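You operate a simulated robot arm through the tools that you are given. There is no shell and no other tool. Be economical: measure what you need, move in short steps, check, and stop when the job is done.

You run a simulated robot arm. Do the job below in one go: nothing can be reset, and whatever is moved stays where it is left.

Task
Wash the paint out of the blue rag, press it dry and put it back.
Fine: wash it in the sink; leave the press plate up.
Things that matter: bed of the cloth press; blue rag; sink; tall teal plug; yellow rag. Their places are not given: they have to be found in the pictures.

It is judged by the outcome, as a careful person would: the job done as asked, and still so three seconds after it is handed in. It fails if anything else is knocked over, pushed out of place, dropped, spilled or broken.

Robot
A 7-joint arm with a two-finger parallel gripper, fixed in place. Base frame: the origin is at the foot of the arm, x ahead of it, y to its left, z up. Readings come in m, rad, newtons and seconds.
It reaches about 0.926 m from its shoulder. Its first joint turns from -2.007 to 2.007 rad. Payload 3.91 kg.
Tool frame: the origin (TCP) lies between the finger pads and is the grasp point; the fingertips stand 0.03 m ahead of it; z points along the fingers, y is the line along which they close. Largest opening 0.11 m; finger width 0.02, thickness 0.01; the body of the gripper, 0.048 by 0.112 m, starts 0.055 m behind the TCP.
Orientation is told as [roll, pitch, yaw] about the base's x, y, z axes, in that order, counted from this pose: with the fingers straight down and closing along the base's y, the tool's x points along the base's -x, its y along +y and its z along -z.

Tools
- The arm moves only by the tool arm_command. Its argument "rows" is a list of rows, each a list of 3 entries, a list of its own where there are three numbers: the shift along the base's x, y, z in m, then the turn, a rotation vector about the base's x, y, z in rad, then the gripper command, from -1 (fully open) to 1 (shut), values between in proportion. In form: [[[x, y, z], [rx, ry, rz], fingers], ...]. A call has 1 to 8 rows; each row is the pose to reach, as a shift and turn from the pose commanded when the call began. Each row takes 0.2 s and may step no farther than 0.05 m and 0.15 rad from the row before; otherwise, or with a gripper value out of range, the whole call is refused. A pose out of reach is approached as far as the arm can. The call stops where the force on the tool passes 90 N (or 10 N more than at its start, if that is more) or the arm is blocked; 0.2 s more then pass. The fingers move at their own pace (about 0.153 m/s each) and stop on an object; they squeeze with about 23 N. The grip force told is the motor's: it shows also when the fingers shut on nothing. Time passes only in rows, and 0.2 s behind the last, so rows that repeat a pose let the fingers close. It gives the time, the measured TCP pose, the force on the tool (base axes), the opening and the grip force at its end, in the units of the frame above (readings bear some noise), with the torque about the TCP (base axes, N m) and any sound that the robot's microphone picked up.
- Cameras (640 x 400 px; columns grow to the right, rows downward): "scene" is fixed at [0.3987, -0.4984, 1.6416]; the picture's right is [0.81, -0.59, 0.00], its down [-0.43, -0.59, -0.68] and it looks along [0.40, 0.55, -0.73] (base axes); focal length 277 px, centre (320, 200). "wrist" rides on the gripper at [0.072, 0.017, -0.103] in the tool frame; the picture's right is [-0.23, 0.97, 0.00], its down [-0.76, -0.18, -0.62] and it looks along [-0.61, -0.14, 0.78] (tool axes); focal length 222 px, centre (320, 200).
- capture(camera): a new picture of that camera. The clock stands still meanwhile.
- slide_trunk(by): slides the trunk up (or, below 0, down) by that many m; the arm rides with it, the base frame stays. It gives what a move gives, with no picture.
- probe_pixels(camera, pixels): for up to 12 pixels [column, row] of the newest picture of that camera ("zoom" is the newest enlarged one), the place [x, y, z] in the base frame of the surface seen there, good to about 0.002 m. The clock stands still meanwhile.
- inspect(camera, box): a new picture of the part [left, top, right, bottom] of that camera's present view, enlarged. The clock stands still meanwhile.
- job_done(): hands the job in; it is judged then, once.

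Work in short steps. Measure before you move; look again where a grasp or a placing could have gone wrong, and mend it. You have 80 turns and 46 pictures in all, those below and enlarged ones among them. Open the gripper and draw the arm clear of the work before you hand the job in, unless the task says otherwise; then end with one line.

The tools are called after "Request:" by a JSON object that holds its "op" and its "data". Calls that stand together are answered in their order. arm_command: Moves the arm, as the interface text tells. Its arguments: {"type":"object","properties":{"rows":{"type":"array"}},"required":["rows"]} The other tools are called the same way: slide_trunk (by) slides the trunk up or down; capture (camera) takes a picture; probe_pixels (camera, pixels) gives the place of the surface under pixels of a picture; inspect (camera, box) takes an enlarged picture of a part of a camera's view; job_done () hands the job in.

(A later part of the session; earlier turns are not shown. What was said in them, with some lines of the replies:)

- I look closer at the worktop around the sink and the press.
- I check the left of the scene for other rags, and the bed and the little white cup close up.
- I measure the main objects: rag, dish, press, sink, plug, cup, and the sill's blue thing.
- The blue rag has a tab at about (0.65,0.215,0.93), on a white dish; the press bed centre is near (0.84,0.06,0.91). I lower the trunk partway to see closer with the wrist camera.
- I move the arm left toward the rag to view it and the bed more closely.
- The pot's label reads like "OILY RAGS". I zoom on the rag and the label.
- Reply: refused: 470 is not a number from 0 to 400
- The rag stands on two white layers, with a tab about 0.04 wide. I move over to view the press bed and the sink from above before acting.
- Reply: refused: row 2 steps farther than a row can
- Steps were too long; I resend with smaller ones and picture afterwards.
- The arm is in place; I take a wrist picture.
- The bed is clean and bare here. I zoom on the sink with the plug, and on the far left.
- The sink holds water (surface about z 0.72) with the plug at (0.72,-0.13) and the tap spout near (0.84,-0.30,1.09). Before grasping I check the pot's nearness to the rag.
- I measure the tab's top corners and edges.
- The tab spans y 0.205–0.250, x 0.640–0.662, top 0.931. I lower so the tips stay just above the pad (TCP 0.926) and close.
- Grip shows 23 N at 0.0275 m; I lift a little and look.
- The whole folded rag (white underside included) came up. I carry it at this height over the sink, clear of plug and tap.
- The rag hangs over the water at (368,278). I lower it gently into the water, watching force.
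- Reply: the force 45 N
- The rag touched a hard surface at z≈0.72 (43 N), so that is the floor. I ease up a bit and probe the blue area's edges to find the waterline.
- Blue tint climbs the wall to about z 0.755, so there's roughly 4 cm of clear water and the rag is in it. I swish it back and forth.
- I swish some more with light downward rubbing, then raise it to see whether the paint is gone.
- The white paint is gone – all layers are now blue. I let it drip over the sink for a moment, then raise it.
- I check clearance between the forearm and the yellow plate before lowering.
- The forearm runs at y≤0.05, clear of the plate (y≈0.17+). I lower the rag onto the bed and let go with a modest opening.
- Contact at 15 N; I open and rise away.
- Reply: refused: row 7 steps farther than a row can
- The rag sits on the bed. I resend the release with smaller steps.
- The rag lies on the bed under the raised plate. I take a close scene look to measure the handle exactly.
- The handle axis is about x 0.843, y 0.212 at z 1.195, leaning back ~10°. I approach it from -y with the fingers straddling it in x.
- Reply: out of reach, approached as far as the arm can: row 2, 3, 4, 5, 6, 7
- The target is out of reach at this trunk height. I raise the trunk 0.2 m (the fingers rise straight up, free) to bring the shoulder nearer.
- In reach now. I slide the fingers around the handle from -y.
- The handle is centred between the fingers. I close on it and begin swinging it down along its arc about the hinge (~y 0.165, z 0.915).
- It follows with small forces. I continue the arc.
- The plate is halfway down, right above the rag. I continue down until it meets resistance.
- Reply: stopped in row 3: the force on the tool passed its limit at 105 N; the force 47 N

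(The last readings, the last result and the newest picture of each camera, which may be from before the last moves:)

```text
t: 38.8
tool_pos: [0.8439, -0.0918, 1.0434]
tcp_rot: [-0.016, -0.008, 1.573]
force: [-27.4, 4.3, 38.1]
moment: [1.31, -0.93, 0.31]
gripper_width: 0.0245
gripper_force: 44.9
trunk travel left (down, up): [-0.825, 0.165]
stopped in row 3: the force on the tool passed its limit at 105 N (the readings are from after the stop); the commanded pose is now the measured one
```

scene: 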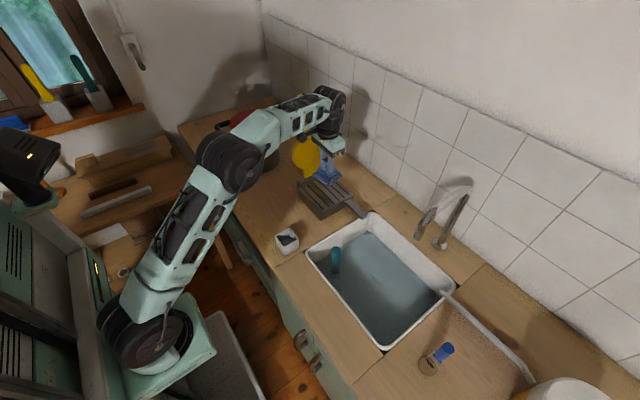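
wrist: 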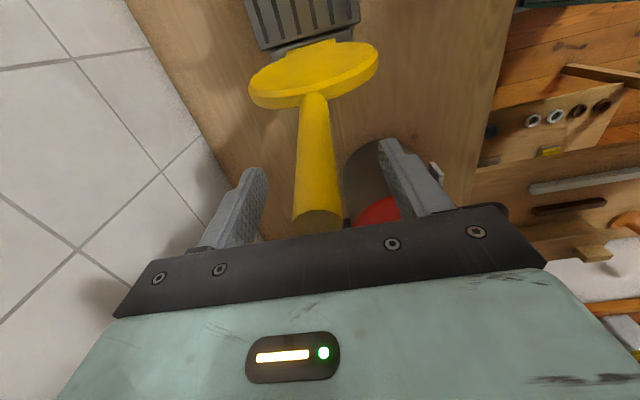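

The plate met the rag with ~105 N at about 26° over flat. I look at it.

Request:
{"op": "inspect", "data": {"camera": "scene", "box": [270, 100, 390, 240]}}

```text
2.86 times, centred on (330, 170) of scene
```

zoom: 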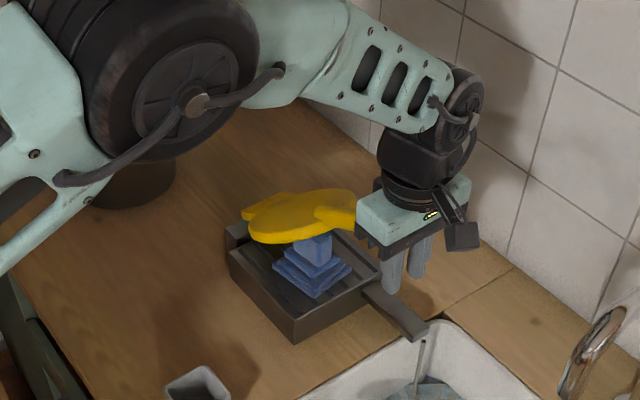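

Water is running off the press's spout into the sink (zoom (420,365)), so the pressing works. I hold with a bit more push for some seconds.

Request:
{"op": "arm_command", "data": {"rows": [[[0, -0.001, -0.003], [0, 0, 0], 1], [[0, -0.001, -0.005], [0, 0, 0], 1], [[0, -0.001, -0.005], [0, 0, 0], 1], [[0, -0.001, -0.005], [0, 0, 0], 1], [[0, -0.001, -0.005], [0, 0, 0], 1], [[0, -0.001, -0.005], [0, 0, 0], 1], [[0, -0.001, -0.005], [0, 0, 0], 1], [[0, -0.001, -0.005], [0, 0, 0], 1]]}}

Request:
{"op": "arm_command", "data": {"rows": [[[0, 0, 0], [0, 0, 0], 1], [[0, 0, 0], [0, 0, 0], 1], [[0, 0, 0], [0, 0, 0], 1], [[0, 0, 0], [0, 0, 0], 1], [[0, 0, 0], [0, 0, 0], 1], [[0, 0, 0], [0, 0, 0], 1], [[0, 0, 0], [0, 0, 0], 1], [[0, 0, 0], [0, 0, 0], 1]]}}

Request:
{"op": "inspect", "data": {"camera": "scene", "box": [270, 100, 390, 240]}}

```text
t: 40.6
tool_pos: [0.8447, -0.0934, 1.0395]
tcp_rot: [-0.021, -0.005, 1.572]
force: [-35.5, 8.8, 62.3]
moment: [1.38, -1.44, 0.33]
gripper_width: 0.0241
gripper_force: 44.4
trunk travel left (down, up): [-0.825, 0.165]
```

```text
t: 42.4
tool_pos: [0.8452, -0.0961, 1.0368]
tcp_rot: [-0.017, -0.005, 1.572]
force: [-33.4, -0.3, 50.5]
moment: [1.83, -1.46, 0.35]
gripper_width: 0.0241
gripper_force: 45.0
trunk travel left (down, up): [-0.825, 0.165]
```

```text
2.86 times, centred on (330, 170) of scene
```

zoom: 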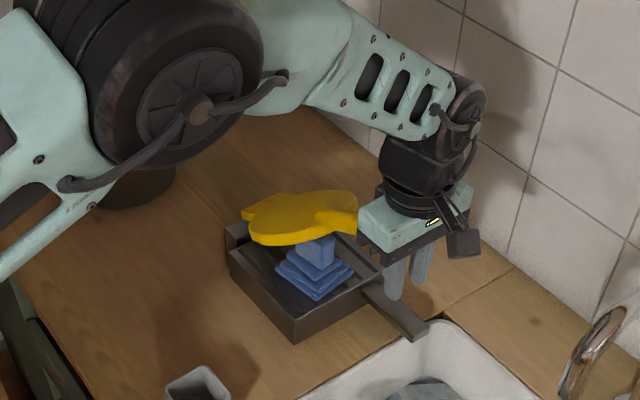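

The stream has stopped, suggesting the rag is pressed out. I give one more firm push and hold to be sure.

Request:
{"op": "arm_command", "data": {"rows": [[[0, -0.001, -0.003], [0, 0, 0], 1], [[0, -0.001, -0.004], [0, 0, 0], 1], [[0, -0.001, -0.004], [0, 0, 0], 1], [[0, -0.001, -0.004], [0, 0, 0], 1], [[0, -0.001, -0.004], [0, 0, 0], 1], [[0, -0.001, -0.004], [0, 0, 0], 1], [[0, -0.001, -0.004], [0, 0, 0], 1], [[0, -0.001, -0.004], [0, 0, 0], 1]]}}

```text
t: 44.2
tool_pos: [0.8439, -0.098, 1.0355]
tcp_rot: [-0.02, -0.005, 1.571]
force: [-34.7, -9.3, 59.1]
moment: [2.36, -1.5, 0.43]
gripper_width: 0.0239
gripper_force: 45.0
trunk travel left (down, up): [-0.825, 0.165]
```

Now I raise the plate back along the same arc.

Request:
{"op": "arm_command", "data": {"rows": [[[0, 0.0194, 0.0395], [0, 0, 0], 1], [[0, 0.0434, 0.0718], [0, 0, 0], 1], [[0, 0.0718, 0.1004], [0, 0, 0], 1], [[0, 0.1039, 0.1248], [0, 0, 0], 1]]}}

```text
t: 45.2
tool_pos: [0.8499, 0.0083, 1.1552]
tcp_rot: [-0.017, -0.009, 1.572]
force: [-0.6, -0.3, 0.5]
moment: [0.02, -0.02, -0.02]
gripper_width: 0.0001
gripper_force: 38.0
trunk travel left (down, up): [-0.825, 0.165]
```

The handle slipped out (opening 0). I look at where the plate is.

Request:
{"op": "inspect", "data": {"camera": "scene", "box": [270, 80, 410, 240]}}

```text
2.50 times, centred on (340, 160) of scene
```

zoom: 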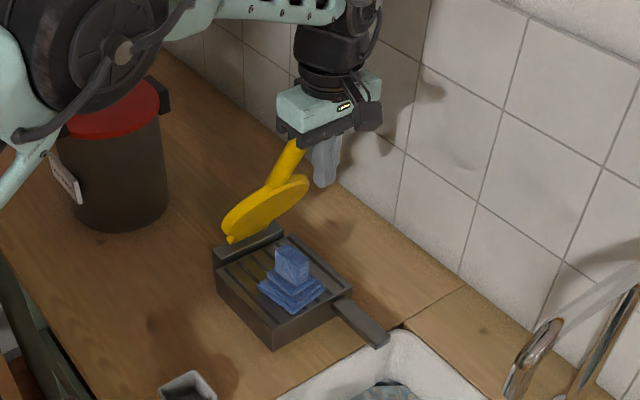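

The plate stands tilted up, just on the +y side of the closed fingers. I push it on up with the closed fingers from the -y side.

Request:
{"op": "arm_command", "data": {"rows": [[[-0.004, 0.02, 0.02], [0, 0, 0], 1], [[-0.007, 0.05, 0.035], [0, 0, 0], 1], [[-0.007, 0.085, 0.04], [0, 0, 0], 1], [[-0.007, 0.12, 0.042], [0, 0, 0], 1]]}}

Request:
{"op": "inspect", "data": {"camera": "scene", "box": [270, 80, 410, 240]}}

```text
t: 46.2
tool_pos: [0.8411, 0.1283, 1.1955]
tcp_rot: [-0.012, -0.006, 1.572]
force: [0.9, -0.3, 0.9]
moment: [0.04, -0.02, -0.02]
gripper_width: 0.0
gripper_force: 37.4
trunk travel left (down, up): [-0.825, 0.165]
```

```text
2.50 times, centred on (340, 160) of scene
```

zoom: 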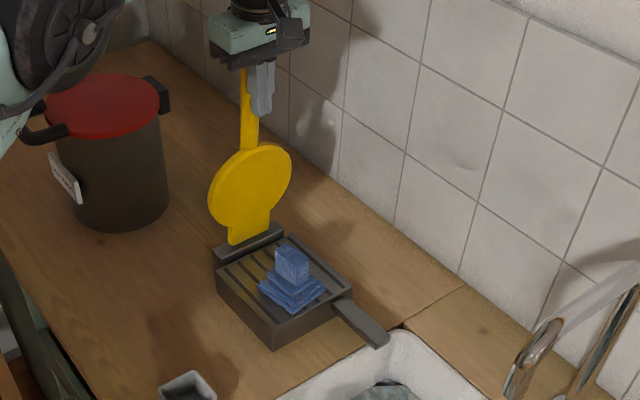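

The plate looks upright again; I probe its lean against the original.

Request:
{"op": "probe_pixels", "data": {"camera": "zoom", "pixels": [[250, 180], [246, 120], [247, 85], [250, 240], [248, 205], [293, 265], [280, 290], [310, 288], [290, 255], [295, 310]]}}

```text
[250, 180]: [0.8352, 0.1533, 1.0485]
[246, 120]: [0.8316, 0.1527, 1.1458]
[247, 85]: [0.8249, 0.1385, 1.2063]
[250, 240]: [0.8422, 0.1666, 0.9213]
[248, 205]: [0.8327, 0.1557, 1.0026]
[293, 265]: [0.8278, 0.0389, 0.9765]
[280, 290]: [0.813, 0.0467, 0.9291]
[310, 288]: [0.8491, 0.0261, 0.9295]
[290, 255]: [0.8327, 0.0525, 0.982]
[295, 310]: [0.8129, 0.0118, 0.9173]
```

It is not yet past vertical; I push ~0.06 m further to its stop.

Request:
{"op": "arm_command", "data": {"rows": [[[0, 0.025, 0], [0, 0, 0], 1], [[0, 0.045, 0], [0, 0, 0], 1], [[0, 0.058, 0], [0, 0, 0], 1], [[0, 0.063, 0], [0, 0, 0], 1]]}}

Request:
{"op": "arm_command", "data": {"rows": [[[0, -0.03, 0], [0, 0, 0], 1], [[0, -0.075, 0.0], [0, 0, 0], 1], [[0, -0.12, 0.03], [0, 0, -0.1], 1], [[0, -0.165, 0.05], [0, 0, -0.25], 1], [[-0.01, -0.165, 0.05], [0, 0, -0.4], 0.5], [[-0.01, -0.165, 0.05], [0, 0, -0.55], 0], [[-0.01, -0.165, 0.05], [0, 0, -0.7], -0.4], [[-0.01, -0.165, 0.05], [0, 0, -0.85], -0.4]]}}

Request:
{"op": "arm_command", "data": {"rows": [[[0, 0, 0], [0, 0, -0.15], -0.4], [[0, 0, 0.0], [0, 0, -0.3], -0.4], [[0, 0, 0], [0, 0, -0.45], -0.4], [[0, 0, 0], [0, 0, -0.6], -0.4], [[0, 0, 0], [0, 0, -0.72], -0.4]]}}

Request:
{"op": "inspect", "data": {"camera": "scene", "box": [270, 80, 410, 240]}}

```text
t: 47.2
tool_pos: [0.8411, 0.1842, 1.1953]
tcp_rot: [-0.013, 0.001, 1.567]
force: [-7.9, -30.8, 1.1]
moment: [-0.91, 0.3, 0.01]
gripper_width: 0.0001
gripper_force: 38.5
trunk travel left (down, up): [-0.825, 0.165]
```

```text
refused: row 3 steps farther than a row can; nothing moved
```

```text
t: 48.4
tool_pos: [0.8395, 0.1912, 1.1955]
tcp_rot: [-0.013, -0.004, 0.851]
force: [0.5, 0.5, 0.2]
moment: [-0.01, -0.03, 0.02]
gripper_width: 0.0771
gripper_force: 0.1
trunk travel left (down, up): [-0.825, 0.165]
```

```text
2.50 times, centred on (340, 160) of scene
```

zoom: 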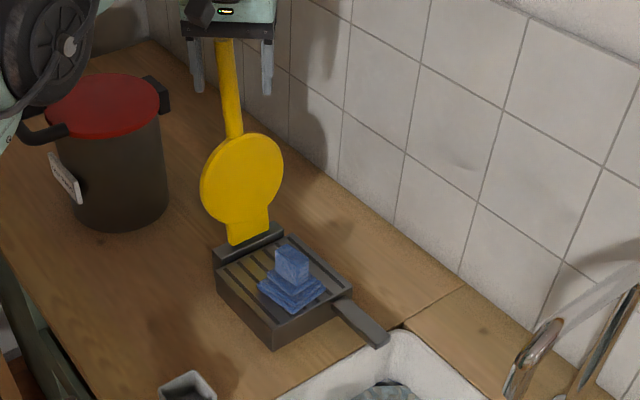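

The plate is back leaning on its stop, but the fingers (opened, turned) straddle the handle. I rise straight up to clear it.

Request:
{"op": "arm_command", "data": {"rows": [[[0, 0, 0.03], [0, 0, 0], -0.4], [[0, 0, 0.07], [0, 0, 0], -0.4], [[0, 0, 0.11], [0, 0, 0], -0.4], [[0, -0.04, 0.11], [0, 0, -0.14], -0.4], [[0, -0.08, 0.11], [0, 0, -0.28], -0.4], [[0, -0.12, 0.11], [0, 0, -0.42], -0.4], [[0, -0.15, 0.1], [0, 0, -0.57], -0.4], [[0, -0.15, 0.06], [0, 0, -0.72], -0.4]]}}

Request:
{"op": "probe_pixels", "data": {"camera": "zoom", "pixels": [[243, 180], [233, 120], [275, 260], [305, 255], [280, 275], [306, 275], [260, 290], [323, 288], [297, 312], [292, 247], [291, 265], [230, 70]]}}

Request:
{"op": "capture", "data": {"camera": "wrist"}}

```text
t: 50.2
tool_pos: [0.8404, 0.0405, 1.2555]
tcp_rot: [-0.011, -0.007, 0.129]
force: [-0.3, 0.2, 0.3]
moment: [0.02, -0.02, 0.03]
gripper_width: 0.077
gripper_force: 0.0
out of reach, approached as far as the arm can: row 2, 3
trunk travel left (down, up): [-0.825, 0.165]
```

```text
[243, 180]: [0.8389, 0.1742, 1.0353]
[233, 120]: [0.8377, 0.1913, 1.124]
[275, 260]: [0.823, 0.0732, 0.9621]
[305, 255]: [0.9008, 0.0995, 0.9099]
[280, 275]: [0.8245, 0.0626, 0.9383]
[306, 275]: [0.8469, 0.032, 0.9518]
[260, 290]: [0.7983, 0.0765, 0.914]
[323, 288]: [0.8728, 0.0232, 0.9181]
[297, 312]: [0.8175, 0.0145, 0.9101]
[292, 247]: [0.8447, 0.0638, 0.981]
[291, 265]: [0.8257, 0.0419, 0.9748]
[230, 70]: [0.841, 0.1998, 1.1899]
```

```text
5 pictures are left
```

wrist: 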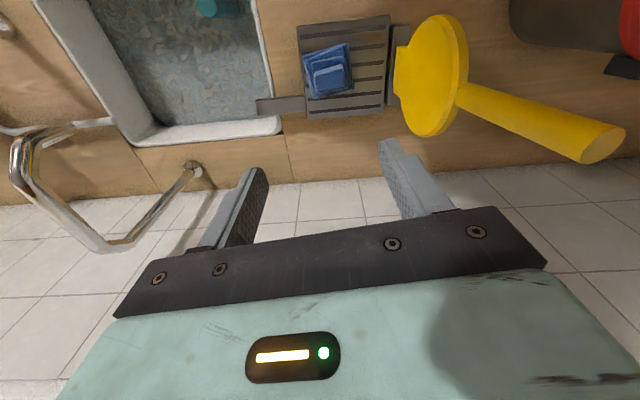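

The plate is back at its original lean. I measure the rag's tab from this wrist view.

Request:
{"op": "probe_pixels", "data": {"camera": "wrist", "pixels": [[317, 72], [346, 67], [318, 92], [351, 88], [333, 82], [332, 72], [304, 58], [348, 45], [310, 100], [353, 92], [313, 68], [342, 60]]}}

```text
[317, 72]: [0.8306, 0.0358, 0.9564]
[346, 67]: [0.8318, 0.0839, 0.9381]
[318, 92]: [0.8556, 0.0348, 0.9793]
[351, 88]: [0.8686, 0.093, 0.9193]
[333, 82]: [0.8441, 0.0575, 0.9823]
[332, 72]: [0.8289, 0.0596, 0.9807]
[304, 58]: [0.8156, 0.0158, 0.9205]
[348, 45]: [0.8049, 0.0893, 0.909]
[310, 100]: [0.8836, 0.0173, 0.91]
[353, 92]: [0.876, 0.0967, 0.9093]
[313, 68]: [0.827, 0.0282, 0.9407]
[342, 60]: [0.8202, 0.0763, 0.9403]
```

The tab centre is at (0.842,0.058), top 0.982. I align above it and lower the trunk 0.2 m back, keeping tips above the tab.

Request:
{"op": "arm_command", "data": {"rows": [[[0.002, 0.0175, 0], [0.011, 0.007, -0.129], -0.4], [[0.002, 0.0175, 0], [0.011, 0.007, -0.129], -0.4]]}}

Request:
{"op": "slide_trunk", "data": {"by": -0.2}}

```text
t: 50.8
tool_pos: [0.8431, 0.0575, 1.2538]
tcp_rot: [-0.001, 0.001, 0.003]
force: [0.0, -0.7, 0.4]
moment: [-0.01, -0.02, -0.01]
gripper_width: 0.0772
gripper_force: 0.0
trunk travel left (down, up): [-0.825, 0.165]
```

```text
t: 53.0
tool_pos: [0.8427, 0.0585, 1.0539]
tcp_rot: [-0.001, -0.001, 0.003]
force: [0.5, -0.2, 0.7]
moment: [0.0, 0.05, 0.01]
gripper_width: 0.077
gripper_force: 0.0
trunk travel left (down, up): [-0.625, 0.365]
```

Aligned; I lower to TCP z≈0.977, grip and lift.

Request:
{"op": "arm_command", "data": {"rows": [[[0, 0, -0.04], [0, 0, 0], -0.4], [[0, 0, -0.07], [0, 0, 0], -0.4], [[0, 0, -0.077], [0, 0, 0], -0.4], [[0, 0, -0.077], [0, 0, 0], 1], [[0, 0, -0.077], [0, 0, 0], 1], [[0, 0, -0.077], [0, 0, 0], 1], [[0, 0, -0.04], [0, 0, 0], 1], [[0, 0, 0.0], [0, 0, 0], 1]]}}

Request:
{"op": "inspect", "data": {"camera": "wrist", "box": [200, 40, 440, 240]}}

```text
t: 54.8
tool_pos: [0.8437, 0.0586, 1.0553]
tcp_rot: [-0.002, 0.001, 0.003]
force: [-0.2, 0.4, -1.3]
moment: [0.0, -0.01, -0.04]
gripper_width: 0.027
gripper_force: 23.0
trunk travel left (down, up): [-0.625, 0.365]
```

```text
2.00 times, centred on (320, 140) of wrist
```

zoom: 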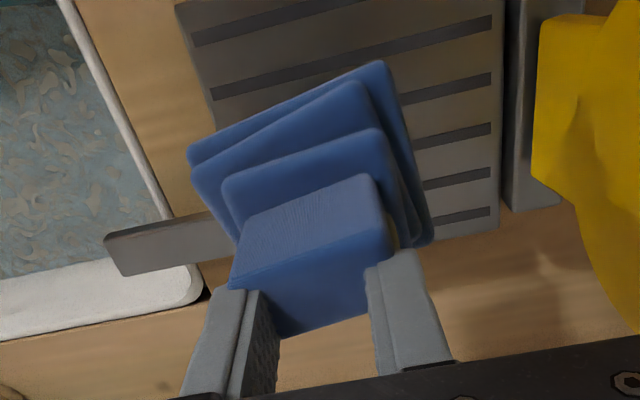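

The rag is held. I carry it in -x clear of the press, then over to its home spot (0.65, 0.228).

Request:
{"op": "arm_command", "data": {"rows": [[[-0.045, 0, 0.01], [0, 0, 0], 1], [[-0.09, 0, 0.01], [0, 0, 0], 1], [[-0.135, 0.0, 0.01], [0, 0, 0], 1], [[-0.165, 0.035, 0.01], [0, 0, 0], 1], [[-0.185, 0.08, 0.01], [0, 0, 0], 1], [[-0.194, 0.125, 0.0], [0, 0, 0], 1], [[-0.194, 0.169, 0.0], [0, 0, 0], 1], [[-0.194, 0.169, -0.04], [0, 0, 0], 1]]}}

Request:
{"op": "arm_command", "data": {"rows": [[[0, 0, -0.04], [0, 0, 0], 1], [[0, 0, -0.07], [0, 0, 0], 1], [[0, 0, -0.084], [0, 0, 0], 1], [[0, 0, -0.088], [0, 0, 0], 1]]}}

```text
t: 56.6
tool_pos: [0.6489, 0.2281, 1.0152]
tcp_rot: [0.0, -0.002, 0.004]
force: [-0.2, 0.6, -0.1]
moment: [0.0, 0.02, 0.02]
gripper_width: 0.0268
gripper_force: 22.8
trunk travel left (down, up): [-0.625, 0.365]
```

```text
t: 57.6
tool_pos: [0.6483, 0.2285, 0.9268]
tcp_rot: [0.0, 0.0, 0.004]
force: [-0.3, -1.7, 7.9]
moment: [0.08, 0.13, -0.04]
gripper_width: 0.0269
gripper_force: 23.4
trunk travel left (down, up): [-0.625, 0.365]
```

Light contact (8 N) with the worktop. I open modestly, rise and draw back.

Request:
{"op": "arm_command", "data": {"rows": [[[0, 0, 0], [0, 0, 0], -0.3], [[0, 0, 0], [0, 0, 0], -0.4], [[0, 0, 0.0], [0, 0, 0], -0.4], [[0, 0, 0.04], [0, 0, 0], -0.4], [[0, 0, 0.085], [0, 0, 0], -0.4], [[0, 0, 0.13], [0, 0, 0], -0.4], [[-0.03, -0.03, 0.15], [0, 0, 0], -0.4], [[-0.06, -0.06, 0.17], [0, 0, 0], -0.4]]}}

Request:
{"op": "arm_command", "data": {"rows": [[[-0.03, -0.03, 0.02], [0, 0, 0], -1], [[-0.06, -0.06, 0.04], [0, 0, 0], -1], [[-0.09, -0.09, 0.06], [0, 0, 0], -1], [[-0.1, -0.12, 0.08], [0, 0, 0], -1], [[-0.1, -0.15, 0.1], [0, 0, 0], -1]]}}

Request:
{"op": "capture", "data": {"camera": "scene"}}

Request:
{"op": "inspect", "data": {"camera": "wrist", "box": [260, 0, 640, 240]}}

```text
t: 59.4
tool_pos: [0.588, 0.1681, 1.0955]
tcp_rot: [0.0, 0.003, 0.004]
force: [0.5, 0.5, -1.2]
moment: [-0.01, 0.02, 0.01]
gripper_width: 0.0771
gripper_force: 0.0
trunk travel left (down, up): [-0.625, 0.365]
```

```text
t: 60.6
tool_pos: [0.4887, 0.0169, 1.1965]
tcp_rot: [0.0, 0.002, 0.002]
force: [-0.1, 0.1, 0.0]
moment: [-0.04, -0.02, 0.02]
gripper_width: 0.11
gripper_force: 0.1
trunk travel left (down, up): [-0.625, 0.365]
```

```text
3 pictures are left
```

scene: 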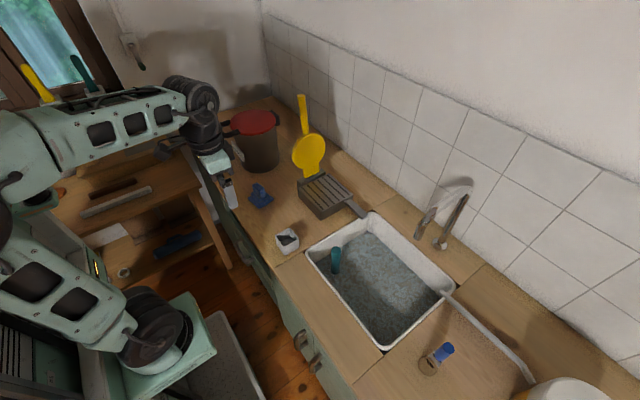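

```text
1.67 times, centred on (450, 120) of wrist
```

zoom: 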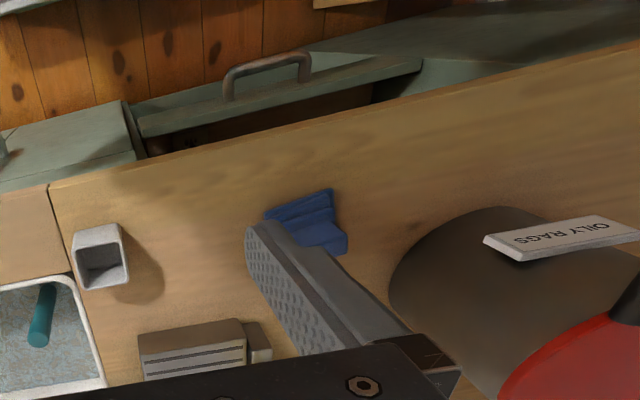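

Rag, plate, plug and cup all look in place; one close look at the rag and plate to confirm.

Request:
{"op": "inspect", "data": {"camera": "scene", "box": [235, 80, 375, 270]}}

Request:
{"op": "probe_pixels", "data": {"camera": "scene", "pixels": [[258, 187], [261, 206], [336, 250], [288, 232], [305, 155], [302, 105], [441, 245]]}}

```text
2.11 times, centred on (305, 175) of scene
```

zoom: 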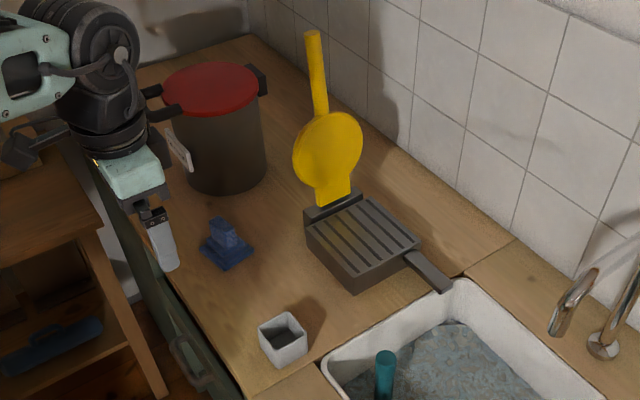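

```text
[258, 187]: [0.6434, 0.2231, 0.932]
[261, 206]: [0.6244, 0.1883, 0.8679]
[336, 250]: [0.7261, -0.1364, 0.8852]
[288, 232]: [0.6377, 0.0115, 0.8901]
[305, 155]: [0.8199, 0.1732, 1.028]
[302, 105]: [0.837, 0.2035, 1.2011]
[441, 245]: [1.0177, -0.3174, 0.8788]
```

I use one more picture to check the bed, where a yellow tint showed before.

Request:
{"op": "inspect", "data": {"camera": "scene", "box": [240, 160, 370, 230]}}

```text
4.92 times, centred on (305, 195) of scene
```

zoom: 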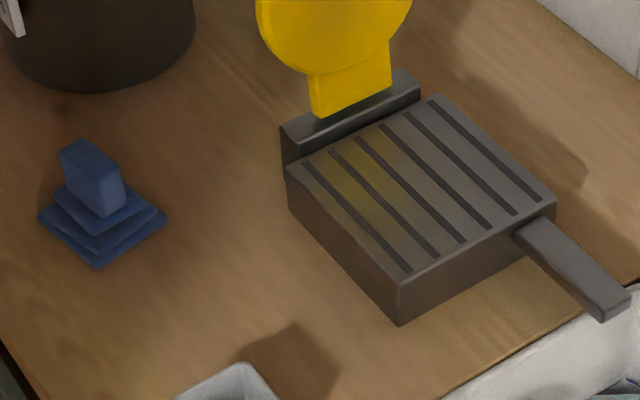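

The yellow tint on the bed looks like a reflection of the plate. The rag is clean, pressed and back, the plate is up, and the arm is clear, so I hand the job in.

Request:
{"op": "job_done", "data": {}}

```text
The job is handed in.
```

The blue rag was washed in the sink until its white paint was gone, pressed until water stopped running off the press, and put back where it started; the press plate is up. The handle slipped out of the gripper while I was raising the plate, so I pushed it the rest of the way to its original position. I never clearly identified the yellow rag, and I left the plug in and the paint-flecked water in the sink.
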